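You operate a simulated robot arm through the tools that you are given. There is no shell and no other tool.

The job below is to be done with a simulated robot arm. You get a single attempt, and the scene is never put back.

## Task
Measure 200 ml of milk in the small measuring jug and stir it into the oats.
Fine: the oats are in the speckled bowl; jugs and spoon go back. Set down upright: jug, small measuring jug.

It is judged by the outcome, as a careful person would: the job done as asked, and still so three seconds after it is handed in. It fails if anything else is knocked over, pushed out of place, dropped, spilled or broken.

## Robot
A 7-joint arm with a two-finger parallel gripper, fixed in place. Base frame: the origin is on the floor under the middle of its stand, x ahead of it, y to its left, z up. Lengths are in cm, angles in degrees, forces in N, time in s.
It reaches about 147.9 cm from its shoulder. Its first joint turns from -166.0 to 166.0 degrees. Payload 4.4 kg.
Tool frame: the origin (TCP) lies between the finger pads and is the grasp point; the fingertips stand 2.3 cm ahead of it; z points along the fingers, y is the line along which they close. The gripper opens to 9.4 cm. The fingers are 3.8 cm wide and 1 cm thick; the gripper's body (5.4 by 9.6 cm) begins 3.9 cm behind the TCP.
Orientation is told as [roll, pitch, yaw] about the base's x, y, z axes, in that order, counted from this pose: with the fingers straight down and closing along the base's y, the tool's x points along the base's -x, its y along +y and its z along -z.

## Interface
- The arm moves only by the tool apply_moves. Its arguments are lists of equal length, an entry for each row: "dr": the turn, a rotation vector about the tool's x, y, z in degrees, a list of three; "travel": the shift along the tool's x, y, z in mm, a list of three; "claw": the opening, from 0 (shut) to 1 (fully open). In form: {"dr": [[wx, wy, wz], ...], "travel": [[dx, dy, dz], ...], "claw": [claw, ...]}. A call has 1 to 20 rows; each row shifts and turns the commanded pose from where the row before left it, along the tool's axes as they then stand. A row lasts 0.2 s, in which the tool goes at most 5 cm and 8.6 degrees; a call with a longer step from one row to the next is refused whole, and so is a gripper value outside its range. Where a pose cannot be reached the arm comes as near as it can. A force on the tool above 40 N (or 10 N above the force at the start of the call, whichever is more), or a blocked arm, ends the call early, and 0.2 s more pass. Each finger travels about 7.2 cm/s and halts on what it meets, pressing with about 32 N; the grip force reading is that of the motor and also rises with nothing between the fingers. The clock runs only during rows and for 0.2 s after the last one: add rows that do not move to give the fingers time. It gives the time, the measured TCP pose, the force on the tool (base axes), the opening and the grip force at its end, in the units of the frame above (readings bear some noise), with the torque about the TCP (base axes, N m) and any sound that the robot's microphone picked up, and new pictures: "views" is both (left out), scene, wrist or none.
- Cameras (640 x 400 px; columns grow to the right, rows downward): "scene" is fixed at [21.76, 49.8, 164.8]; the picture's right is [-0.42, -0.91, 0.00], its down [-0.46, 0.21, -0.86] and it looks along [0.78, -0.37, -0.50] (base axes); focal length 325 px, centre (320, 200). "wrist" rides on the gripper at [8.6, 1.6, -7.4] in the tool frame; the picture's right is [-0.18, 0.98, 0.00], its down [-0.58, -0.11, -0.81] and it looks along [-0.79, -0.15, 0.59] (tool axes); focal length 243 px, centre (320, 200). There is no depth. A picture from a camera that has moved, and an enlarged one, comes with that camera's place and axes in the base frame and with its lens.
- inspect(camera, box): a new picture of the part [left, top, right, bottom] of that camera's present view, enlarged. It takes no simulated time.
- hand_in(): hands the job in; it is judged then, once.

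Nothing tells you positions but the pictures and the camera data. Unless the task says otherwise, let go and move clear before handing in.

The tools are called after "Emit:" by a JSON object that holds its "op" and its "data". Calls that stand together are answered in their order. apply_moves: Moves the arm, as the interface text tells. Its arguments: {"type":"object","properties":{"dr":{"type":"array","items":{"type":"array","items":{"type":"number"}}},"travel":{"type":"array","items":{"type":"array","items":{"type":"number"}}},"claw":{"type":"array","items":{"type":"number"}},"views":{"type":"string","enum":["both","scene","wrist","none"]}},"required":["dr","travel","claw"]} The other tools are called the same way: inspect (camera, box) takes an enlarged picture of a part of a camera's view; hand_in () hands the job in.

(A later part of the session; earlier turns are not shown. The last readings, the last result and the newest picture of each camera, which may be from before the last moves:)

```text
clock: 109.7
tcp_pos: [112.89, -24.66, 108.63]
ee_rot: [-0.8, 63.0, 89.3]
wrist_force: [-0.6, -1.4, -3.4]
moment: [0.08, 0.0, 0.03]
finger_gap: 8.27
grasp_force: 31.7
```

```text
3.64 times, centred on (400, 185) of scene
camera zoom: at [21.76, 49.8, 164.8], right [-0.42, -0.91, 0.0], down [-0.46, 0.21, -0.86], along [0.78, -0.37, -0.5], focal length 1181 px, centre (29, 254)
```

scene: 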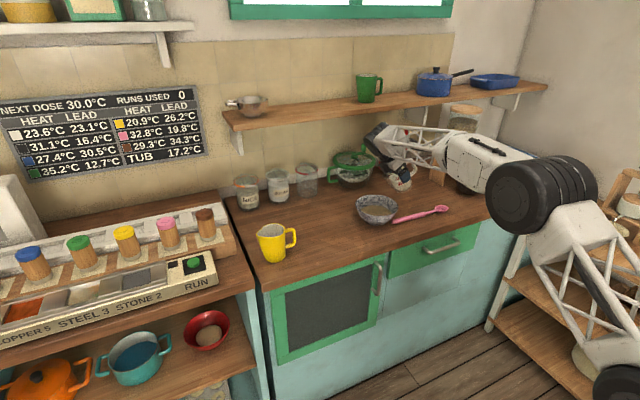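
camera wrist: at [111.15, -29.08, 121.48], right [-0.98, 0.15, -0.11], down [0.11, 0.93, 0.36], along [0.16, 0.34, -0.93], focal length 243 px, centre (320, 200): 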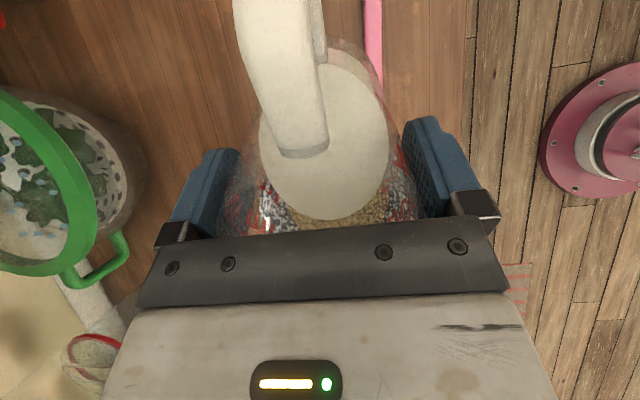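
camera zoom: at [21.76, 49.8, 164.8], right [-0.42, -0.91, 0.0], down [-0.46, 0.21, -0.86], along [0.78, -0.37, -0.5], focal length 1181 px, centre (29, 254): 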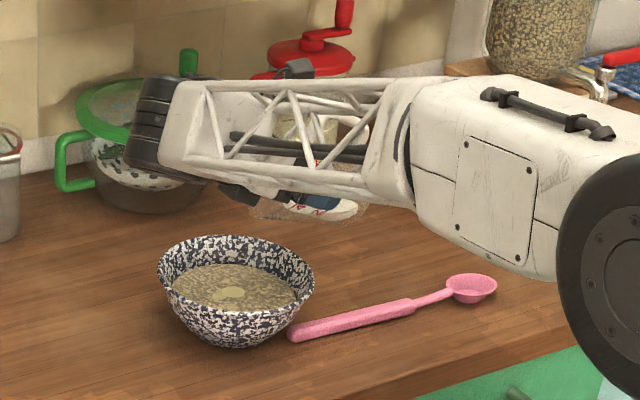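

Most of the milk is in. I'll continue to 90° to empty the jug.

Emit:
{"op": "apply_moves", "data": {"dr": [[0, 3, 0], [0, 3, 0], [0, 3, 0], [0, 3, 0], [0, 3, 0], [0, 0, 0]], "travel": [[-1.2, 0, -2.4], [-1.2, 0, -2.4], [-1.2, 0, -2.4], [-1.2, 0, -2.4], [-1.2, 0, -2.4], [0, 0, 0]], "claw": [0, 0, 0, 0, 0, 0], "views": "none"}}

Emit:
{"op": "inspect", "data": {"camera": "scene", "box": [330, 130, 470, 240]}}

Emit:
{"op": "inspect", "data": {"camera": "wrist", "box": [120, 0, 520, 250]}}

```text
clock: 111.1
tcp_pos: [112.97, -23.29, 108.59]
ee_rot: [-2.1, 78.0, 87.9]
wrist_force: [0.0, -0.3, -3.5]
moment: [0.09, 0.03, 0.0]
finger_gap: 8.26
grasp_force: 32.5
```

```text
3.64 times, centred on (400, 185) of scene
camera zoom: at [21.76, 49.8, 164.8], right [-0.42, -0.91, 0.0], down [-0.46, 0.21, -0.86], along [0.78, -0.37, -0.5], focal length 1181 px, centre (29, 254)
```

zoom: 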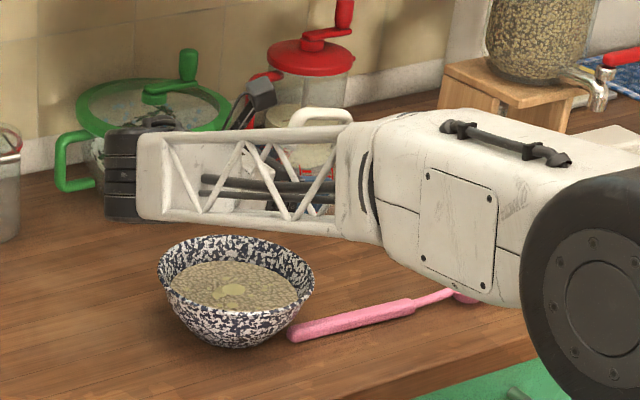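

```text
1.60 times, centred on (320, 125) of wrist
camera zoom: at [111.24, -17.7, 118.45], right [-0.98, 0.04, -0.19], down [0.11, 0.91, -0.4], along [0.16, -0.41, -0.9], focal length 388 px, centre (320, 320)
```

zoom: 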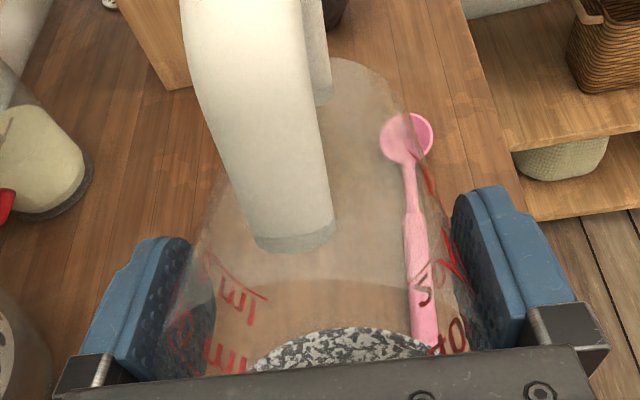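

The jug looks nearly empty. I'll tip it a little past horizontal to drain the last of it.

Emit:
{"op": "apply_moves", "data": {"dr": [[0, 3, 0], [0, 3, 0], [0, 3, 0], [0, 3, 0], [0, 3, 0], [0, 3, 0], [0, 0, 0], [0, 0, 0], [0, 0, 0]], "travel": [[-1.2, 0, -2.4], [-1.2, 0, -2.4], [-1.2, 0, -2.4], [0, 0, -2.4], [0, 0, -1], [0, 0, -1], [0, 0, 0], [0, 0, 0], [0, 0, 0]], "claw": [0, 0, 0, 0, 0, 0, 0, 0, 0]}}

Emit:
{"op": "inspect", "data": {"camera": "scene", "box": [330, 130, 470, 240]}}

Emit:
{"op": "inspect", "data": {"camera": "wrist", "box": [120, 0, 520, 250]}}

```text
clock: 113.1
tcp_pos: [112.86, -22.09, 108.31]
ee_rot: [-176.0, 84.0, -86.2]
wrist_force: [0.3, 0.2, -3.4]
moment: [0.08, 0.02, -0.01]
finger_gap: 8.23
grasp_force: 32.1
camera wrist: at [111.26, -13.69, 116.01], right [-0.98, -0.02, -0.19], down [0.11, 0.74, -0.66], along [0.15, -0.67, -0.72], focal length 243 px, centre (320, 200)
```

scene: 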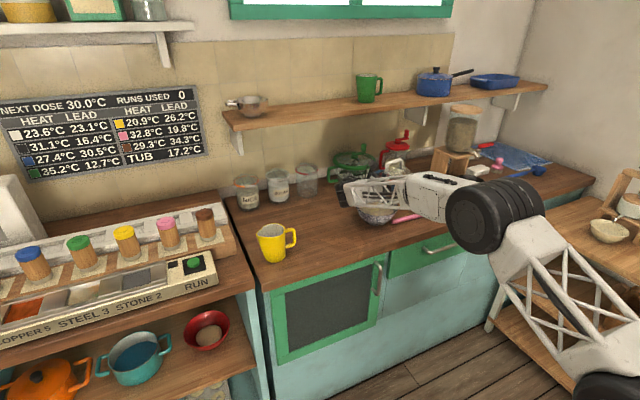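
wrist: 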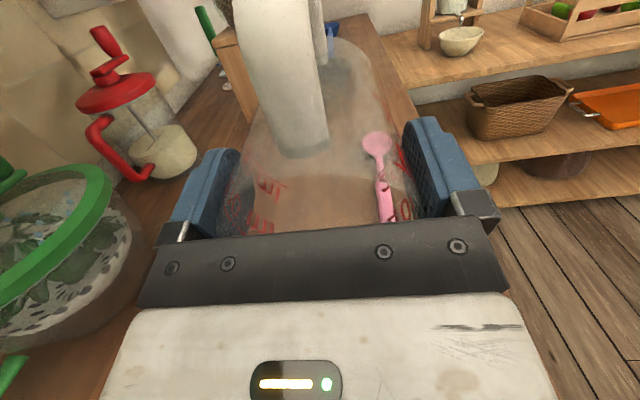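

```text
3.64 times, centred on (400, 185) of scene
camera zoom: at [21.76, 49.8, 164.8], right [-0.42, -0.91, 0.0], down [-0.46, 0.21, -0.86], along [0.78, -0.37, -0.5], focal length 1181 px, centre (29, 254)
```

zoom: 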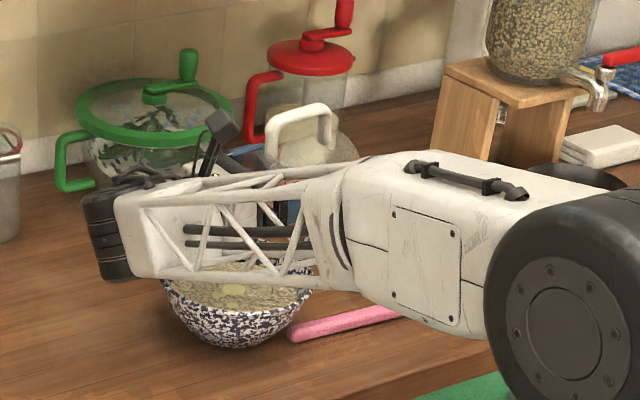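

```text
1.60 times, centred on (320, 125) of wrist
camera zoom: at [111.26, -13.69, 116.01], right [-0.98, -0.02, -0.19], down [0.11, 0.74, -0.66], along [0.15, -0.67, -0.72], focal length 388 px, centre (320, 320)
```

zoom: 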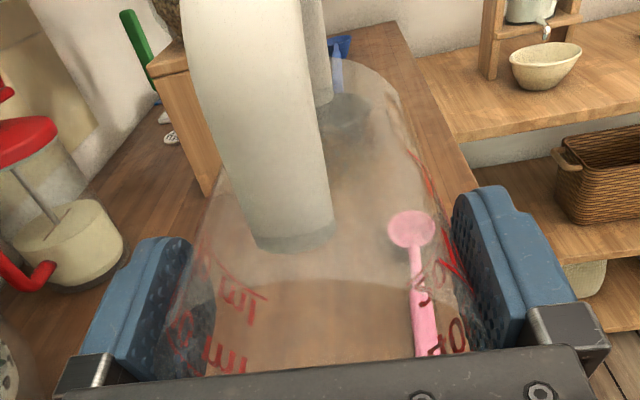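

The jug is empty and all the milk is in the bowl. I'll raise it and bring it back upright.

Emit:
{"op": "apply_moves", "data": {"dr": [[0, 0, 0], [0, 0, 0], [0, 0, 0], [0, -8, 0], [0, -8, 0], [0, -8, 0], [0, -8, 0], [0, -8, 0], [0, -8, 0], [0, -8, 0], [0, -8, 0], [0, -8, 0], [0, -8, 0], [0, -8, 0], [0, -8, 0], [0, 0, 0]], "travel": [[20, 0, 0], [20, 0, 0], [20, 0, 0], [0, 0, 0], [0, 0, 0], [0, 0, 0], [0, 0, 0], [0, 0, 0], [0, 0, 0], [0, 0, 0], [0, 0, 0], [0, 0, 0], [0, 0, 0], [0, 0, 0], [0, 0, 0], [0, 0, 0]], "claw": [0, 0, 0, 0, 0, 0, 0, 0, 0, 0, 0, 0, 0, 0, 0, 0]}}

Emit:
{"op": "inspect", "data": {"camera": "scene", "box": [330, 130, 470, 240]}}

```text
clock: 116.5
tcp_pos: [112.68, -21.48, 114.16]
ee_rot: [-0.4, 0.0, 90.0]
wrist_force: [0.6, 0.2, -2.4]
moment: [-0.02, -0.01, 0.02]
finger_gap: 8.25
grasp_force: 31.5
camera wrist: at [111.15, -30.08, 121.6], right [-0.98, 0.18, -0.01], down [0.1, 0.58, 0.81], along [0.15, 0.79, -0.59], focal length 243 px, centre (320, 200)
```

scene: 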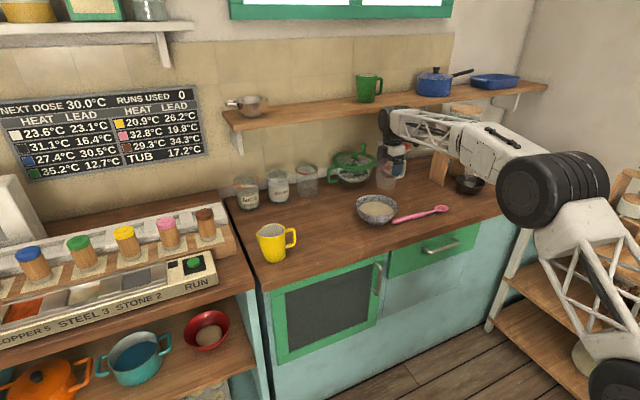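
wrist: 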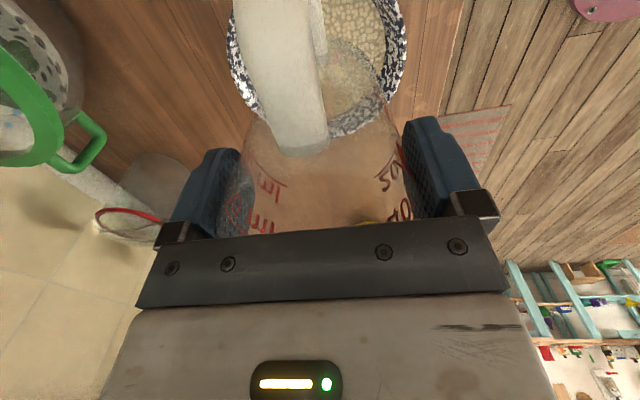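

```text
3.64 times, centred on (400, 185) of scene
camera zoom: at [21.76, 49.8, 164.8], right [-0.42, -0.91, 0.0], down [-0.46, 0.21, -0.86], along [0.78, -0.37, -0.5], focal length 1181 px, centre (29, 254)
```

zoom: 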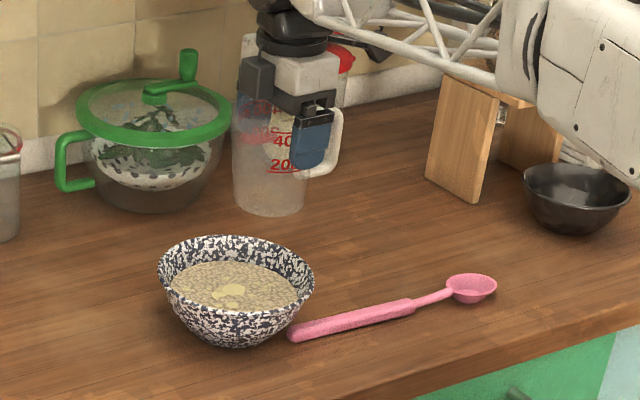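

Now the empty measuring jug goes back to its place. I'll carry it over and lower it to just above the counter.

Emit:
{"op": "apply_moves", "data": {"dr": [[0, 0, 0], [0, 0, 0], [0, 0, 0], [0, 0, 0], [0, 0, 0], [0, 0, 0], [0, 0, 0], [0, 0, 0], [0, 0, 0], [0, 0, 0], [0, 0, 0], [0, 0, 0], [0, 0, 0], [0, 0, 0], [0, 0, 0], [0, 0, 0], [0, 0, 0], [0, 0, 0], [0, 0, 0], [0, 0, 0]], "travel": [[-10, 1, 0], [-20, 1.5, 0], [-28, 1.5, 0], [-28, 1.5, 0], [-28, 1.5, 0], [-28, 1.5, 0], [-28, 1.5, 0], [-28, 1.5, 0], [-28, 1.5, 0], [-24, 1.5, 0], [-20, 0.5, 0], [0, 0, 15], [0, 0, 28], [0, 0, 28], [0, 0, 28], [0, 0, 20], [0, 0, 15], [0, 0, 9], [0, 0, 4], [0, 0, 0]], "claw": [0, 0, 0, 0, 0, 0, 0, 0, 0, 0, 0, 0, 0, 0, 0, 0, 0, 0, 0, 0]}}

Emit:
{"op": "inspect", "data": {"camera": "scene", "box": [270, 170, 380, 260]}}

```text
clock: 120.7
tcp_pos: [111.52, 5.62, 99.47]
ee_rot: [-0.5, 0.0, 90.0]
wrist_force: [0.4, -0.4, -1.9]
moment: [0.03, -0.02, -0.01]
finger_gap: 8.26
grasp_force: 32.1
camera wrist: at [109.83, -3.0, 106.84], right [-0.98, 0.18, -0.01], down [0.1, 0.58, 0.81], along [0.15, 0.79, -0.59], focal length 243 px, centre (320, 200)
```

scene: 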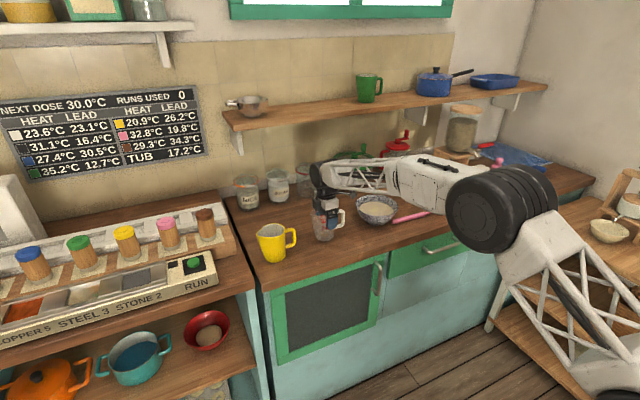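
wrist: 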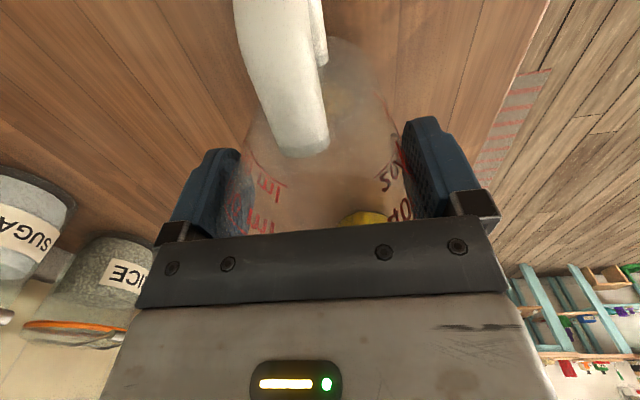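

```text
4.44 times, centred on (325, 215) of scene
camera zoom: at [21.76, 49.8, 164.8], right [-0.42, -0.91, 0.0], down [-0.46, 0.21, -0.86], along [0.78, -0.37, -0.5], focal length 1443 px, centre (298, 133)
```

zoom: 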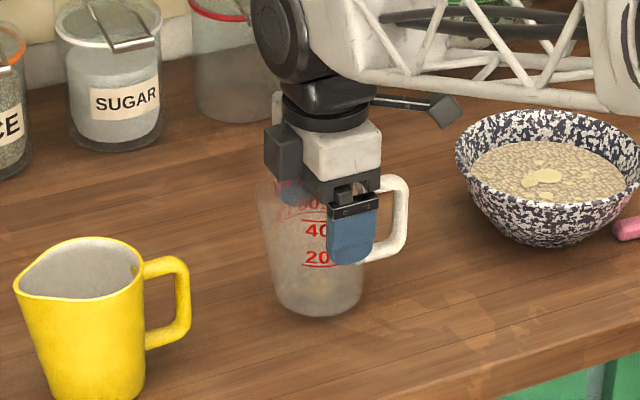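

Just above the counter now. I'll nudge it to its original spot, ease down to contact, and check the force.

Emit:
{"op": "apply_moves", "data": {"dr": [[0, 0, 0], [0, 0, 0], [0, 0, 0], [0, 0, 0], [0, 0, 0]], "travel": [[0.8, 3, 4], [0, 0, 3], [0, 0, 2], [0, 0, 1.5], [0, 0, 0]], "claw": [0, 0, 0, 0, 0], "views": "none"}}

Emit:
{"op": "inspect", "data": {"camera": "scene", "box": [270, 170, 380, 260]}}

```text
clock: 121.9
tcp_pos: [111.36, 5.43, 98.47]
ee_rot: [-0.4, 0.1, 90.0]
wrist_force: [0.3, -0.6, -2.1]
moment: [-0.03, 0.0, 0.03]
finger_gap: 8.26
grasp_force: 31.8
```

```text
4.44 times, centred on (325, 215) of scene
camera zoom: at [21.76, 49.8, 164.8], right [-0.42, -0.91, 0.0], down [-0.46, 0.21, -0.86], along [0.78, -0.37, -0.5], focal length 1443 px, centre (298, 133)
```

zoom: 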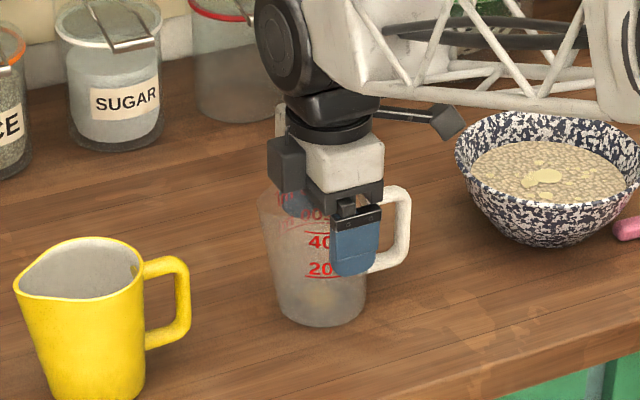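

Emit:
{"op": "apply_moves", "data": {"dr": [[0, 0, 0], [0, 0, 0], [0, 0, 0]], "travel": [[0, 1, 1], [0, 0, 1], [0, 0, 0]], "claw": [0, 0, 0], "views": "none"}}

```text
clock: 122.7
tcp_pos: [111.05, 5.41, 98.24]
ee_rot: [-0.6, 0.0, 90.1]
wrist_force: [0.2, -0.5, 3.0]
moment: [-0.18, -0.1, 0.02]
finger_gap: 8.26
grasp_force: 32.2
```

The jug has touched down (3 N upward), so I'll release and lift straight out.

Emit:
{"op": "apply_moves", "data": {"dr": [[0, 0, 0], [0, 0, 0], [0, 0, 0], [0, 0, 0]], "travel": [[0, 0, 0], [0, 0, 0], [0, 0, 0], [0, 0, 0]], "claw": [0.89, 0.95, 1, 1], "views": "none"}}

Emit:
{"op": "apply_moves", "data": {"dr": [[0, 0, 0], [0, 0, 0], [0, 0, 0], [0, 0, 0], [0, 0, 0], [0, 0, 0], [0, 0, 0], [0, 0, 0]], "travel": [[0, 0, -8], [0, 0, -12], [0, 0, -15], [0, 0, -20], [0, 0, -30], [0, 0, -40], [0, 0, -40], [0, 0, 0]], "claw": [1, 1, 1, 1, 1, 1, 1, 1]}}

Emit:
{"op": "inspect", "data": {"camera": "scene", "box": [240, 180, 360, 270]}}

Emit:
{"op": "inspect", "data": {"camera": "scene", "box": [340, 160, 460, 240]}}

```text
clock: 123.7
tcp_pos: [111.17, 5.39, 98.28]
ee_rot: [-0.4, 0.0, 89.9]
wrist_force: [0.5, -0.9, -0.5]
moment: [-0.01, -0.01, -0.02]
finger_gap: 9.42
grasp_force: 0.1
```

```text
clock: 125.5
tcp_pos: [110.73, 5.36, 114.84]
ee_rot: [-0.4, -0.1, 90.0]
wrist_force: [0.5, 0.3, 0.9]
moment: [-0.03, 0.03, 0.01]
finger_gap: 9.39
grasp_force: 0.0
camera wrist: at [109.06, -3.18, 122.25], right [-0.98, 0.18, -0.01], down [0.1, 0.58, 0.81], along [0.15, 0.79, -0.59], focal length 243 px, centre (320, 200)
```

scene: 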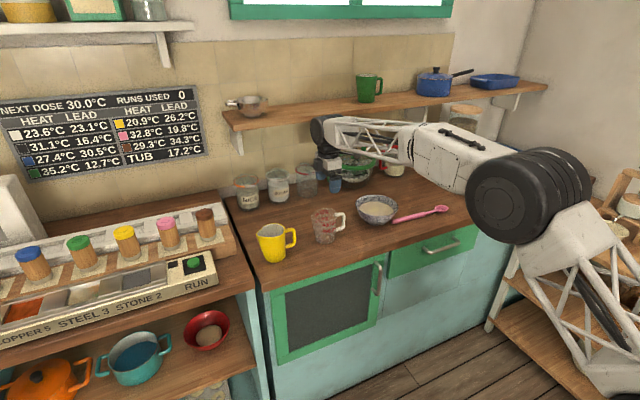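
wrist: 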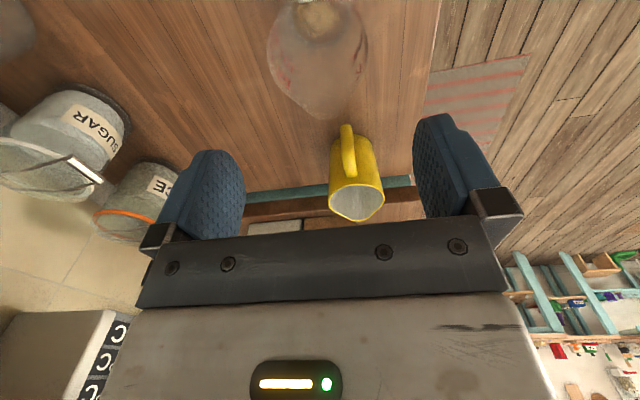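

```text
4.44 times, centred on (300, 225) of scene
camera zoom: at [21.76, 49.8, 164.8], right [-0.42, -0.91, 0.0], down [-0.46, 0.21, -0.86], along [0.78, -0.37, -0.5], focal length 1443 px, centre (409, 89)
```

zoom: 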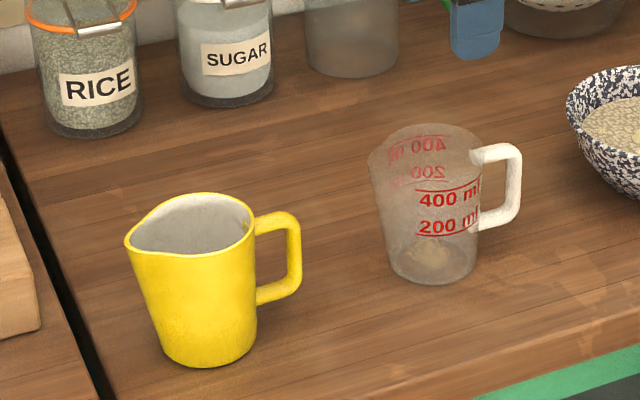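

```text
5.00 times, centred on (400, 200) of scene
camera zoom: at [21.76, 49.8, 164.8], right [-0.42, -0.91, 0.0], down [-0.46, 0.21, -0.86], along [0.78, -0.37, -0.5], focal length 1624 px, centre (-80, 200)
```

zoom: 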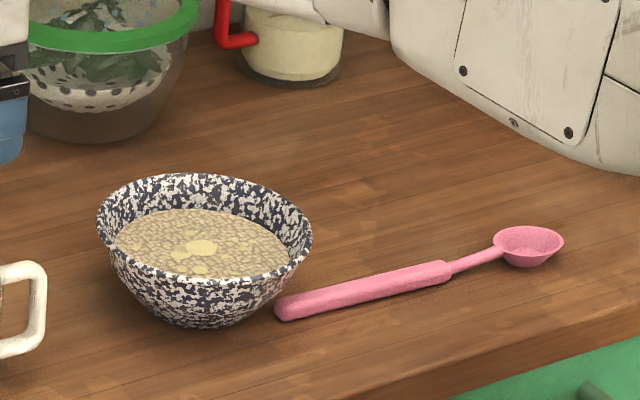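

Both jugs are back and upright. I'll check inside the measuring jug and look closely at the spoon.

Emit:
{"op": "inspect", "data": {"camera": "scene", "box": [310, 204, 350, 246]}}

Emit:
{"op": "inspect", "data": {"camera": "scene", "box": [385, 195, 460, 235]}}

Emit:
{"op": "inspect", "data": {"camera": "wrist", "box": [240, 0, 400, 120]}}

```text
9.52 times, centred on (330, 225) of scene
camera zoom: at [21.76, 49.8, 164.8], right [-0.42, -0.91, 0.0], down [-0.46, 0.21, -0.86], along [0.78, -0.37, -0.5], focal length 3093 px, centre (225, -38)
```

zoom: 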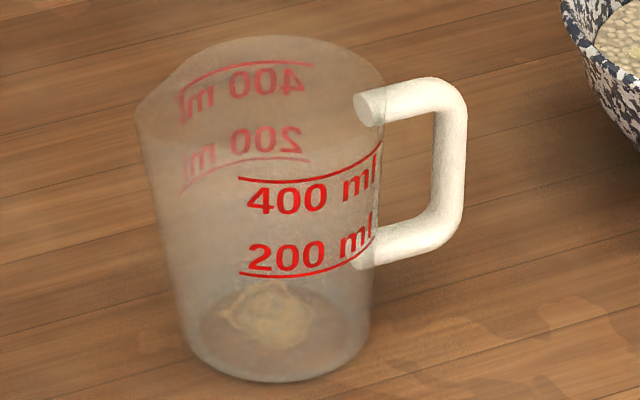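

```text
8.53 times, centred on (422, 215) of scene
camera zoom: at [21.76, 49.8, 164.8], right [-0.42, -0.91, 0.0], down [-0.46, 0.21, -0.86], along [0.78, -0.37, -0.5], focal length 2771 px, centre (-555, 72)
```

zoom: 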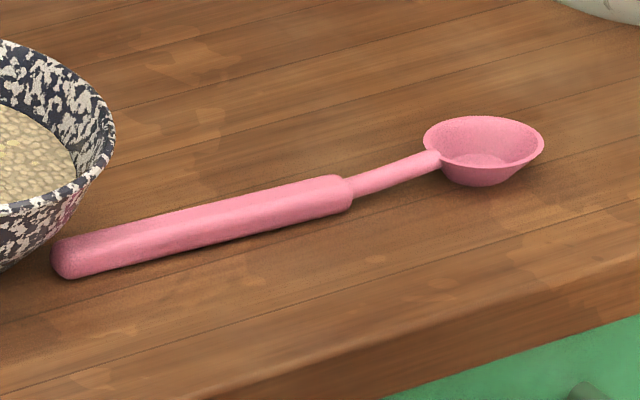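

```text
3.33 times, centred on (320, 60) of wrist
camera zoom: at [109.06, -3.18, 122.25], right [-0.98, 0.18, -0.01], down [0.1, 0.58, 0.81], along [0.15, 0.79, -0.59], focal length 809 px, centre (320, 667)
```

zoom: 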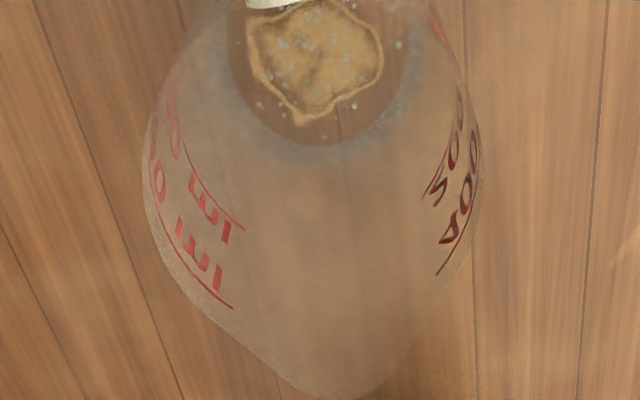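

The measuring jug only has a milk film left, which is fine. The spoon lies along y from (107.9, -22.7) to (106.8, -50.5), and its handle end tucks under the bowl's rim, so I'll need to slide it out sideways before lifting. First I'll rise and turn the hand half round so the camera stays on top while stirring.

Emit:
{"op": "apply_moves", "data": {"dr": [[0, 0, 0], [0, 0, 0], [0, 0, 8.5], [0, 0, 8.5], [0, 0, 8.5], [0, 0, 8.5], [0, 0, 8.5], [0, 0, 8.5], [0, 0, 8.5], [0, 0, 8.5], [0, 0, 8.5], [0, 0, 8.5], [0, 0, 8.5], [0, 0, 8.5], [0, 0, 8.5], [0, 0, 8.5], [0, 0, 8.5], [0, 0, 8.5], [0, 0, 8.5], [0, 0, 8.5]], "travel": [[0, 0, -35], [0, 0, -35], [0, 0, 0], [0, 0, 0], [0, 0, 0], [0, 0, 0], [0, 0, 0], [0, 0, 0], [0, 0, 0], [0, 0, 0], [0, 0, 0], [0, 0, 0], [0, 0, 0], [0, 0, 0], [0, 0, 0], [0, 0, 0], [0, 0, 0], [0, 0, 0], [0, 0, 0], [0, 0, 0]], "claw": [1, 1, 0.5, 0.5, 0.5, 0.5, 0.5, 0.5, 0.5, 0.5, 0.5, 0.5, 0.5, 0.5, 0.5, 0.5, 0.5, 0.5, 0.5, 0.5], "views": "none"}}

```text
clock: 129.7
tcp_pos: [110.82, 5.56, 121.74]
ee_rot: [0.3, -0.2, -63.2]
wrist_force: [-0.1, 0.3, 0.2]
moment: [-0.03, 0.01, -0.02]
finger_gap: 4.71
grasp_force: 0.1
```

Emit:
{"op": "apply_moves", "data": {"dr": [[0, 0, 7.33], [0, 0, 7.33], [0, 0, 7.33], [0, 0, 7.33], [0, 0, 0], [0, 0, 0], [0, 0, 0], [0, 0, 0], [0, 0, 0], [0, 0, 0], [0, 0, 0], [0, 0, 0], [0, 0, 0], [0, 0, 0], [0, 0, 0], [0, 0, 0], [0, 0, 0], [0, 0, 0]], "travel": [[0, 0, 0], [0, 0, 0], [0, 0, 0], [0, 0, 0], [-38.7, -1.7, 0], [-38.7, -1.7, 0], [-38.7, -1.7, 0], [-38.7, -1.7, 0], [-38.7, -1.7, 0], [-38.7, -1.7, 0], [-38.7, -1.7, 0], [-38.7, -1.7, 0], [-38.7, -1.7, 0], [-38.7, -1.7, 0], [0, 0, 45], [0, 0, 45], [0, 0, 40], [0, 0, 0]], "claw": [0.5, 0.5, 0.5, 0.5, 0.5, 0.5, 0.5, 0.5, 0.5, 0.5, 0.5, 0.5, 0.5, 0.5, 0.5, 0.5, 0.5, 0.5]}}

Emit:
{"op": "inspect", "data": {"camera": "wrist", "box": [160, 0, 480, 200]}}

```text
clock: 133.5
tcp_pos: [107.86, -33.26, 108.76]
ee_rot: [0.5, 0.0, -92.2]
wrist_force: [0.4, -0.5, 0.4]
moment: [-0.03, 0.0, 0.02]
finger_gap: 4.73
grasp_force: 0.0
camera wrist: at [109.72, -24.6, 116.15], right [0.97, -0.22, 0.01], down [-0.14, -0.58, 0.81], along [-0.18, -0.79, -0.59], focal length 243 px, centre (320, 200)
```

scene: 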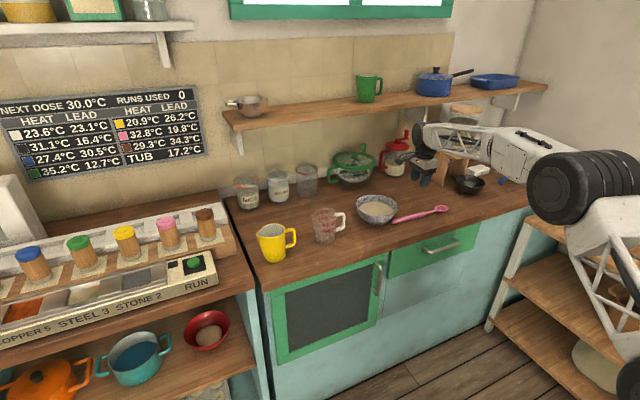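
wrist: 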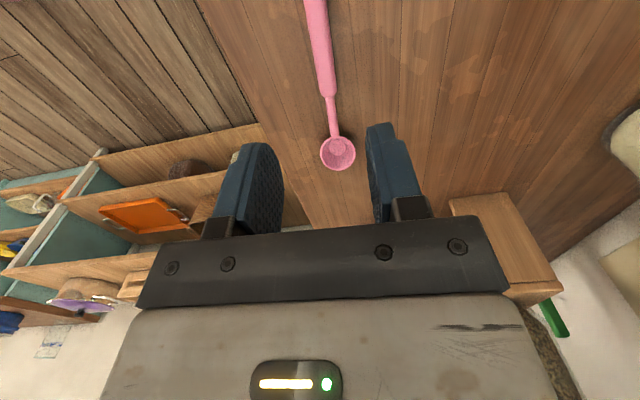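

```text
2.00 times, centred on (320, 100) of wrist
camera zoom: at [109.72, -24.6, 116.15], right [0.97, -0.22, 0.01], down [-0.14, -0.58, 0.81], along [-0.18, -0.79, -0.59], focal length 485 px, centre (320, 400)
```

zoom: 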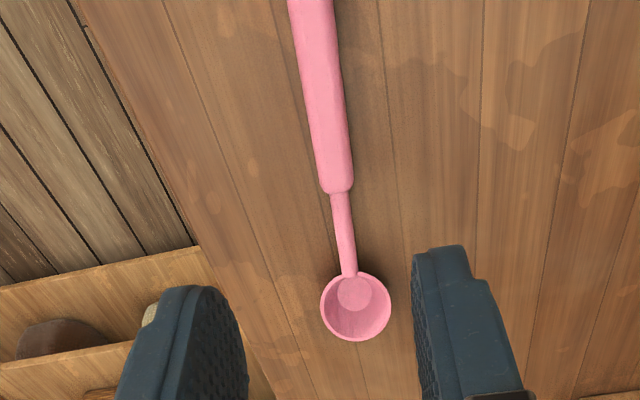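

The spoon handle runs right below the fingers. I'll align the yaw by 1.5° and descend so the fingertips stop just above the counter on either side of it.

Emit:
{"op": "apply_moves", "data": {"dr": [[0, 0, 1.5], [0, 0, 0], [0, 0, 0], [0, 0, 0], [0, 0, 0], [0, 0, 0], [0, 0, 0]], "travel": [[0, 0.5, 35], [0, 0, 38], [0, 0, 35], [0, 0, 22], [0, 0, 12], [0, 0, 8], [0, 0, 0]], "claw": [0.5, 0.5, 0.5, 0.5, 0.5, 0.5, 0.5]}}

Emit:
{"op": "inspect", "data": {"camera": "wrist", "box": [160, 20, 480, 220]}}

Emit:
{"op": "inspect", "data": {"camera": "scene", "box": [340, 150, 460, 240]}}

```text
clock: 135.1
tcp_pos: [107.92, -33.09, 93.69]
ee_rot: [0.4, 0.0, -93.7]
wrist_force: [-0.4, 0.0, 0.5]
moment: [0.03, 0.02, -0.03]
finger_gap: 4.67
grasp_force: 0.1
camera wrist: at [110.13, -24.51, 101.11], right [0.97, -0.25, 0.01], down [-0.15, -0.57, 0.81], along [-0.2, -0.78, -0.59], focal length 243 px, centre (320, 200)
```

scene: 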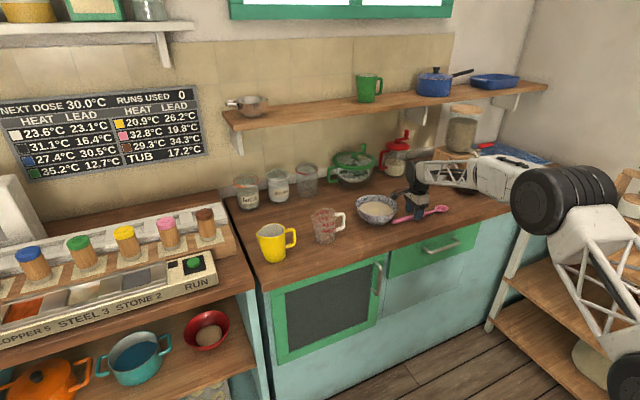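
wrist: 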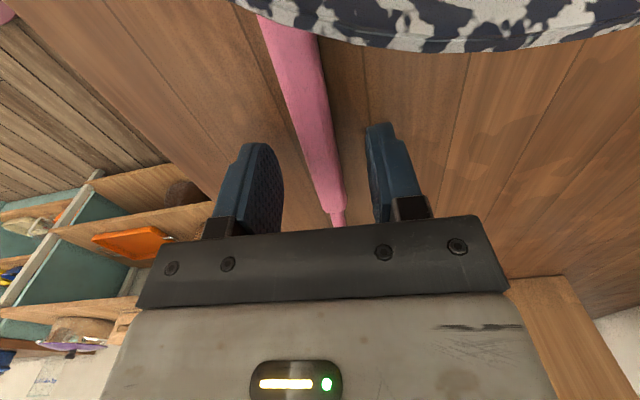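

```text
2.00 times, centred on (320, 120) of wrist
camera zoom: at [110.13, -24.51, 101.11], right [0.97, -0.25, 0.01], down [-0.15, -0.57, 0.81], along [-0.2, -0.78, -0.59], focal length 485 px, centre (320, 360)
```

zoom: 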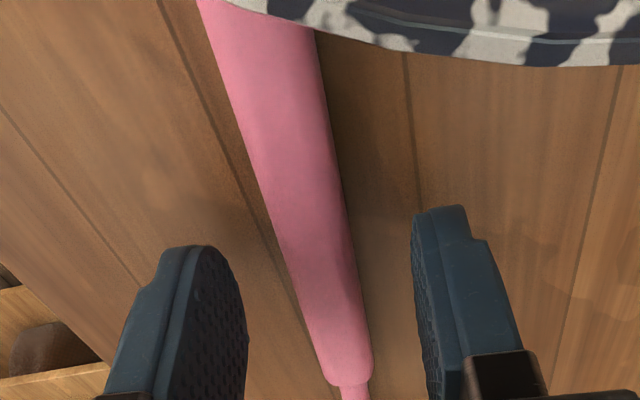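

```text
4.44 times, centred on (400, 195) of scene
camera zoom: at [21.76, 49.8, 164.8], right [-0.42, -0.91, 0.0], down [-0.46, 0.21, -0.86], along [0.78, -0.37, -0.5], focal length 1443 px, centre (-36, 222)
```

zoom: 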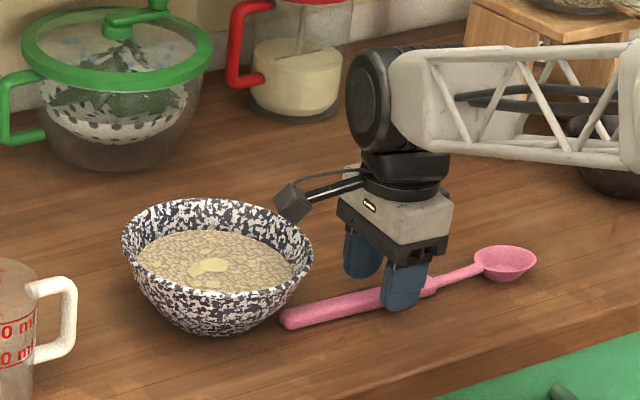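

The camera housing would come close to the bowl's rim here, so I'll shift 3.4 cm along the handle away from the bowl before going down the last centimetre.

Emit:
{"op": "apply_moves", "data": {"dr": [[0, 0, 0], [0, 0, 0], [0, 0, 0], [0, 0, 0], [0, 0, 0]], "travel": [[-17, 0, 0], [-17, 0, 0], [0, 0, 5], [0, 0, 4], [0, 0, 0]], "claw": [0.5, 0.5, 0.5, 0.5, 0.5], "views": "none"}}

Emit:
{"op": "inspect", "data": {"camera": "wrist", "box": [160, 20, 480, 220]}}

Emit:
{"op": "inspect", "data": {"camera": "scene", "box": [340, 150, 460, 240]}}

```text
clock: 136.3
tcp_pos: [107.91, -36.64, 92.87]
ee_rot: [0.5, 0.1, -93.8]
wrist_force: [-0.9, -0.1, 0.4]
moment: [0.0, 0.02, -0.04]
finger_gap: 4.7
grasp_force: 0.1
```

```text
2.00 times, centred on (320, 120) of wrist
camera zoom: at [109.91, -28.03, 100.27], right [0.97, -0.25, 0.01], down [-0.15, -0.57, 0.81], along [-0.2, -0.78, -0.59], focal length 485 px, centre (320, 360)
```

zoom: 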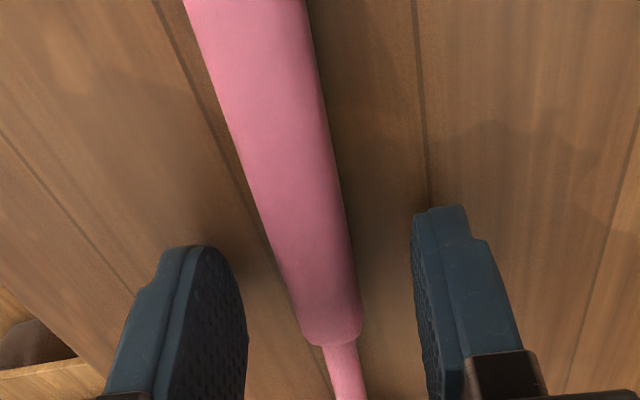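

```text
4.44 times, centred on (400, 195) of scene
camera zoom: at [21.76, 49.8, 164.8], right [-0.42, -0.91, 0.0], down [-0.46, 0.21, -0.86], along [0.78, -0.37, -0.5], focal length 1443 px, centre (-36, 222)
```

zoom: 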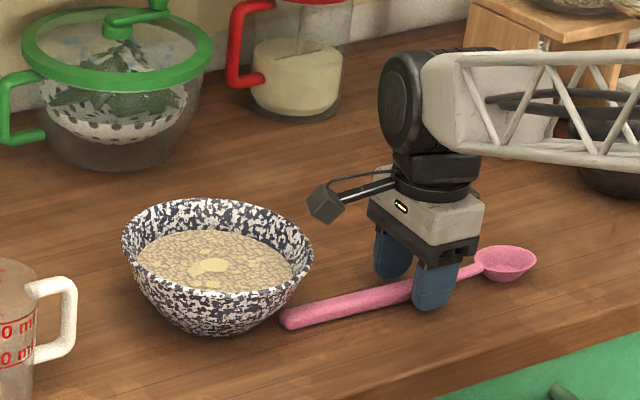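

The pads are on the solid part of the handle. I'll centre 3 mm and close on it.

Emit:
{"op": "apply_moves", "data": {"dr": [[0, 0, 0], [0, 0, 0], [0, 0, 0], [0, 0, 0], [0, 0, 0]], "travel": [[0, -3, 0], [0, 0, 0], [0, 0, 0], [0, 0, 0], [0, 0, 0]], "claw": [0.5, 0.3, 0.2, 0, 0], "views": "none"}}

Emit:
{"op": "apply_moves", "data": {"dr": [[0, 0, 0], [0, 0, 0], [0, 0, 0], [0, 0, 0]], "travel": [[0, 0, -3], [-10, 0, 0], [-10, 0, 0], [0, 0, 0]], "claw": [0, 0, 0, 0], "views": "none"}}

Emit:
{"op": "inspect", "data": {"camera": "scene", "box": [340, 150, 460, 240]}}

Emit:
{"op": "inspect", "data": {"camera": "wrist", "box": [160, 20, 480, 220]}}

```text
clock: 137.5
tcp_pos: [107.56, -36.53, 92.98]
ee_rot: [0.4, 0.0, -93.8]
wrist_force: [-0.1, -1.0, 1.1]
moment: [0.02, 0.03, 0.0]
finger_gap: 1.78
grasp_force: 32.5
```

```text
clock: 138.5
tcp_pos: [107.29, -38.57, 93.09]
ee_rot: [0.4, -0.1, -93.9]
wrist_force: [-0.1, -1.1, -0.8]
moment: [0.01, -0.04, 0.02]
finger_gap: 1.82
grasp_force: 32.1
```

```text
4.44 times, centred on (400, 195) of scene
camera zoom: at [21.76, 49.8, 164.8], right [-0.42, -0.91, 0.0], down [-0.46, 0.21, -0.86], along [0.78, -0.37, -0.5], focal length 1443 px, centre (-36, 222)
```

zoom: 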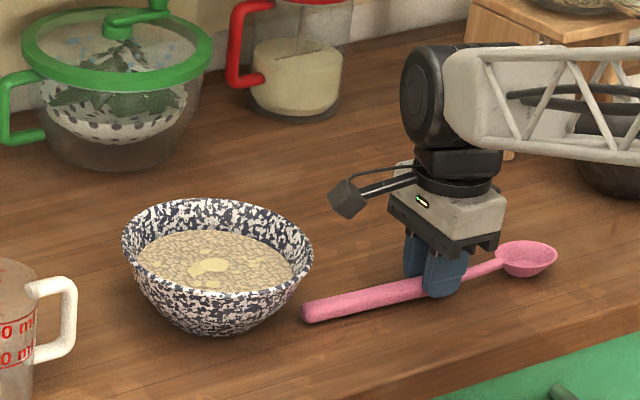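

```text
2.00 times, centred on (320, 120) of wrist
camera zoom: at [109.39, -29.95, 100.59], right [0.97, -0.25, 0.01], down [-0.15, -0.57, 0.81], along [-0.2, -0.78, -0.59], focal length 485 px, centre (320, 360)
```

zoom: 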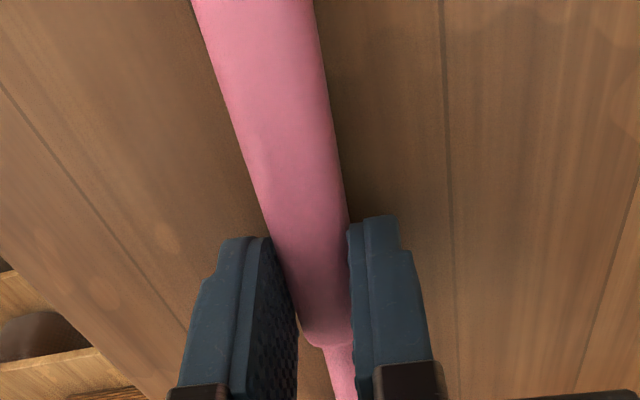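

The spoon moves with the gripper. I'll slide it fully clear of the bowl's rim, lift it, and tilt it so the head points down.

Emit:
{"op": "apply_moves", "data": {"dr": [[0, 0, 0], [0, 0, 0], [0, 0, 0], [0, 0, 0], [0, 0, 0], [0, 0, 0], [0, 0, 0], [0, 0, 0], [0, 7.75, 0], [0, 7.75, 0], [0, 7.75, 0], [0, 7.75, 0], [0, 7.75, 0], [0, 7.75, 0], [0, 7.75, 0], [0, 7.75, 0], [0, 0, 0]], "travel": [[-15, 0, 0], [-18, 0, 0], [0, 0, -15], [0, 0, -30], [0, 0, -40], [0, 0, -45], [0, 0, -45], [0, 0, -35], [0, 0, 0], [0, 0, 0], [0, 0, 0], [0, 0, 0], [0, 0, 0], [0, 0, 0], [0, 0, 0], [0, 0, 0], [0, 0, 0]], "claw": [0, 0, 0, 0, 0, 0, 0, 0, 0, 0, 0, 0, 0, 0, 0, 0, 0]}}

Emit:
{"op": "inspect", "data": {"camera": "scene", "box": [340, 110, 480, 240]}}

```text
clock: 142.1
tcp_pos: [106.72, -41.8, 114.2]
ee_rot: [1.0, 62.2, -93.0]
wrist_force: [0.4, 0.0, -0.6]
moment: [0.0, 0.0, 0.0]
finger_gap: 1.8
grasp_force: 32.1
camera wrist: at [108.19, -44.37, 125.25], right [0.98, -0.15, -0.16], down [-0.17, -0.98, -0.14], along [-0.13, 0.16, -0.98], focal length 243 px, centre (320, 200)
```

scene: 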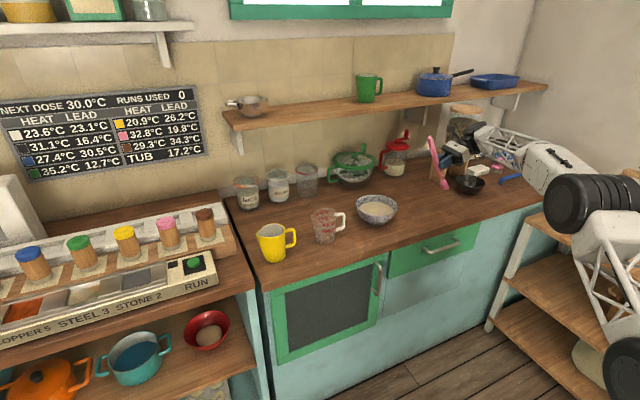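
wrist: 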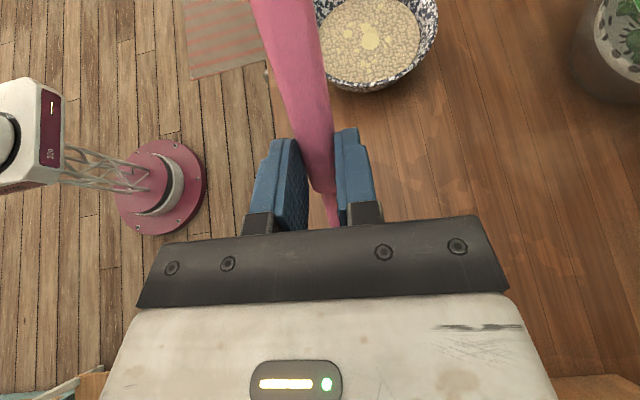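

```text
3.08 times, centred on (410, 175) of scene
camera zoom: at [21.76, 49.8, 164.8], right [-0.42, -0.91, 0.0], down [-0.46, 0.21, -0.86], along [0.78, -0.37, -0.5], focal length 999 px, centre (43, 277)
```

zoom: 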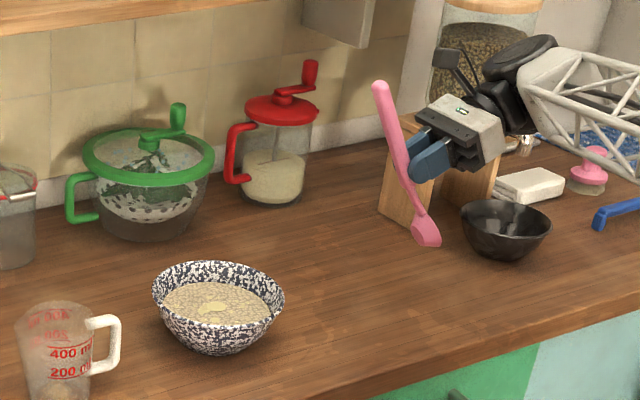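

The spoon is held well with its head down. I'll carry it over the centre of the bowl, still above the rim.

Emit:
{"op": "apply_moves", "data": {"dr": [[0, 0, 0], [0, 0, 0], [0, 0, 0], [0, 0, 0], [0, 0, 0], [0, 0, 0], [0, 0, 0], [0, 0, 0], [0, 0, 0]], "travel": [[20.3, 6.7, 28.4], [20.3, 6.7, 28.4], [20.3, 6.7, 28.4], [20.3, 6.7, 28.4], [20.3, 6.7, 28.4], [20.3, 6.7, 28.4], [20.3, 6.7, 28.4], [20.3, 6.7, 28.4], [0, 0, 0]], "claw": [0, 0, 0, 0, 0, 0, 0, 0, 0]}}

Emit:
{"op": "inspect", "data": {"camera": "scene", "box": [330, 130, 450, 235]}}

Emit:
{"op": "inspect", "data": {"camera": "wrist", "box": [140, 0, 500, 225]}}

```text
clock: 144.1
tcp_pos: [114.16, -14.47, 118.1]
ee_rot: [0.9, 62.0, -93.1]
wrist_force: [-0.5, -0.9, 0.1]
moment: [0.02, 0.0, -0.01]
finger_gap: 1.79
grasp_force: 32.0
camera wrist: at [115.53, -17.06, 129.07], right [0.98, -0.15, -0.16], down [-0.17, -0.98, -0.14], along [-0.13, 0.16, -0.98], focal length 243 px, centre (320, 200)
```

scene: 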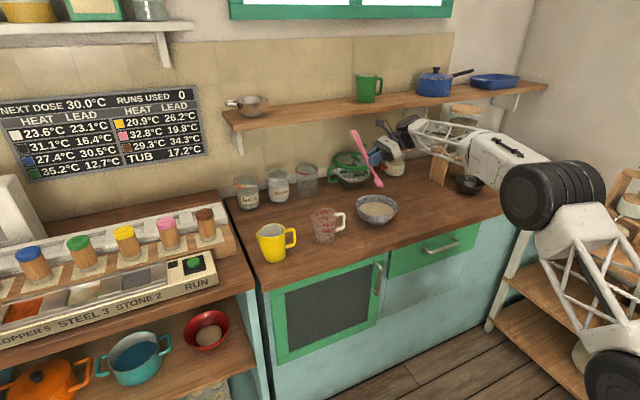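
wrist: 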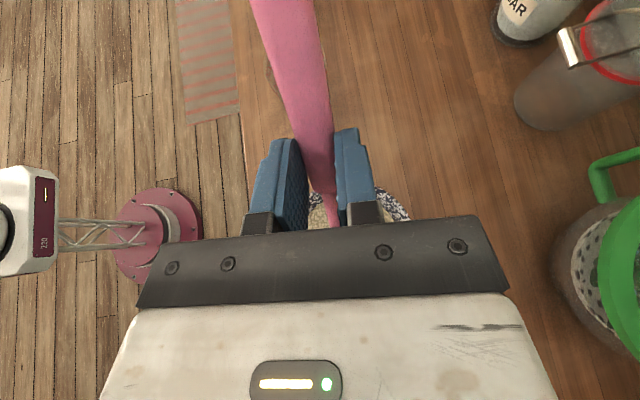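

```text
3.81 times, centred on (390, 182) of scene
camera zoom: at [21.76, 49.8, 164.8], right [-0.42, -0.91, 0.0], down [-0.46, 0.21, -0.86], along [0.78, -0.37, -0.5], focal length 1237 px, centre (53, 267)
```

zoom: 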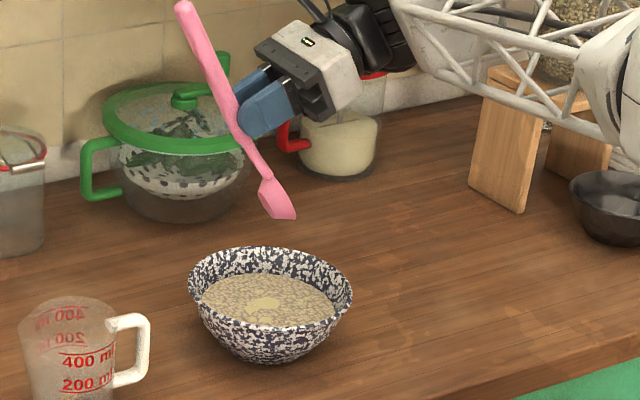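

```text
1.78 times, centred on (320, 112) of wrist
camera zoom: at [115.53, -17.06, 129.07], right [0.98, -0.15, -0.16], down [-0.17, -0.98, -0.14], along [-0.13, 0.16, -0.98], focal length 431 px, centre (320, 356)
```

zoom: 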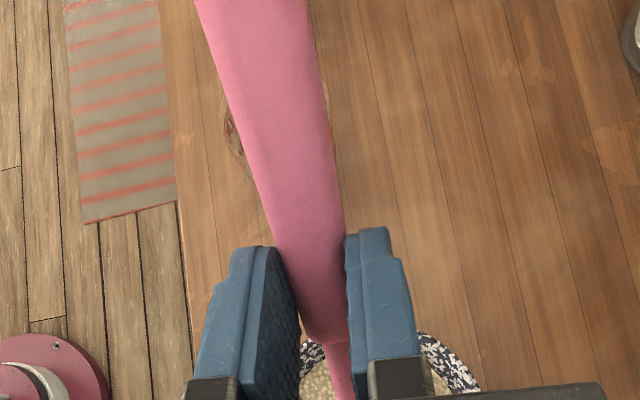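

The head is about centred over the bowl. I'll lower it into the oats, slowing down near the surface.

Emit:
{"op": "apply_moves", "data": {"dr": [[0, 0, 0], [0, 0, 0], [0, 0, 0], [0, 0, 0], [0, 0, 0], [0, 0, 0], [0, 0, 0], [0, 0, 0]], "travel": [[-22.1, -2, 11.65], [-22.1, -2, 11.65], [-22.1, -2, 11.65], [-22.1, 0, 11.65], [-6, 0, 3.15], [-6, 0, 3.15], [-6, 0, 3.15], [0, 0, 0]], "claw": [0, 0, 0, 0, 0, 0, 0, 0]}}

Emit:
{"op": "inspect", "data": {"camera": "scene", "box": [330, 130, 450, 235]}}

```text
clock: 145.9
tcp_pos: [113.59, -14.61, 105.94]
ee_rot: [0.9, 62.0, -93.0]
wrist_force: [0.1, 0.0, 0.2]
moment: [-0.01, 0.02, -0.03]
finger_gap: 1.8
grasp_force: 31.1
camera wrist: at [114.93, -17.16, 116.97], right [0.98, -0.15, -0.15], down [-0.17, -0.98, -0.14], along [-0.13, 0.16, -0.98], focal length 243 px, centre (320, 200)
```

scene: 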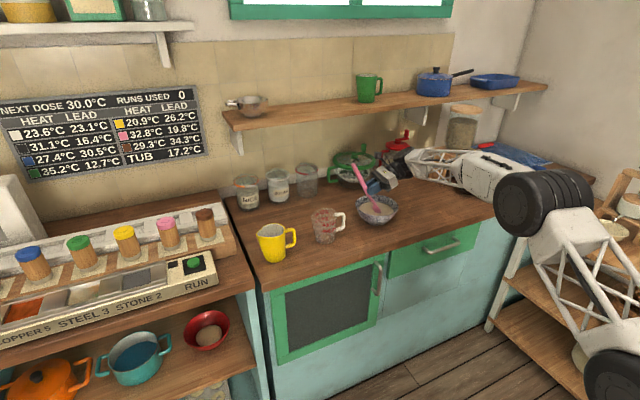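
wrist: 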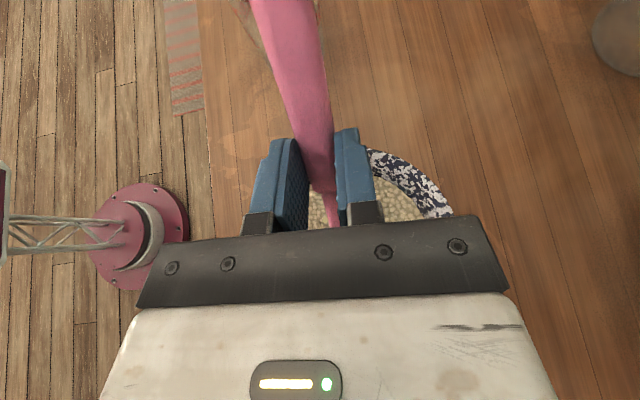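

```text
3.81 times, centred on (390, 182) of scene
camera zoom: at [21.76, 49.8, 164.8], right [-0.42, -0.91, 0.0], down [-0.46, 0.21, -0.86], along [0.78, -0.37, -0.5], focal length 1237 px, centre (53, 267)
```

zoom: 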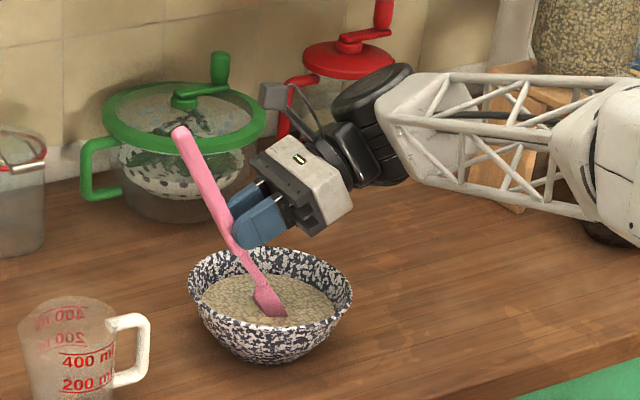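

The spoon is in the oats without touching the bowl. I'll stir now with circles of 2.5 cm radius.

Emit:
{"op": "apply_moves", "data": {"dr": [[0, 0, 0], [0, 0, 0], [0, 0, 0], [0, 0, 0], [0, 0, 0], [0, 0, 0], [0, 0, 0], [0, 0, 0], [0, 0, 0], [0, 0, 0], [0, 0, 0], [0, 0, 0], [0, 0, 0], [0, 0, 0], [0, 0, 0], [0, 0, 0], [0, 0, 0], [0, 0, 0], [0, 0, 0], [0, 0, 0]], "travel": [[0.6, 25.0, 1.2], [6.8, -5.6, 12.7], [4.0, -13.0, 7.4], [-0.4, -15.4, -0.7], [-4.6, -12.0, -8.6], [-7.0, -4.0, -13.2], [-6.8, 5.6, -12.7], [-4.0, 13.0, -7.4], [0.4, 15.4, 0.7], [4.6, 12.0, 8.6], [7.0, 4.0, 13.2], [6.8, -5.6, 12.7], [4.0, -13.0, 7.4], [-0.4, -15.4, -0.7], [-4.6, -12.0, -8.6], [-7.0, -4.0, -13.2], [-6.8, 5.6, -12.7], [-4.0, 13.0, -7.4], [0.4, 15.4, 0.7], [4.6, 12.0, 8.6]], "claw": [0, 0, 0, 0, 0, 0, 0, 0, 0, 0, 0, 0, 0, 0, 0, 0, 0, 0, 0, 0], "views": "none"}}

Emit:
{"op": "inspect", "data": {"camera": "scene", "box": [330, 130, 450, 235]}}

```text
clock: 150.1
tcp_pos: [115.46, -15.92, 105.86]
ee_rot: [0.8, 62.1, -93.0]
wrist_force: [-0.5, 0.0, 0.0]
moment: [-0.03, 0.02, 0.0]
finger_gap: 1.78
grasp_force: 31.6
```

```text
3.81 times, centred on (390, 182) of scene
camera zoom: at [21.76, 49.8, 164.8], right [-0.42, -0.91, 0.0], down [-0.46, 0.21, -0.86], along [0.78, -0.37, -0.5], focal length 1237 px, centre (53, 267)
```

zoom: 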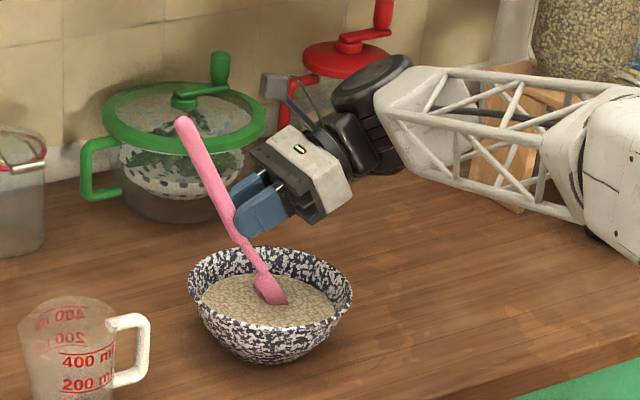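

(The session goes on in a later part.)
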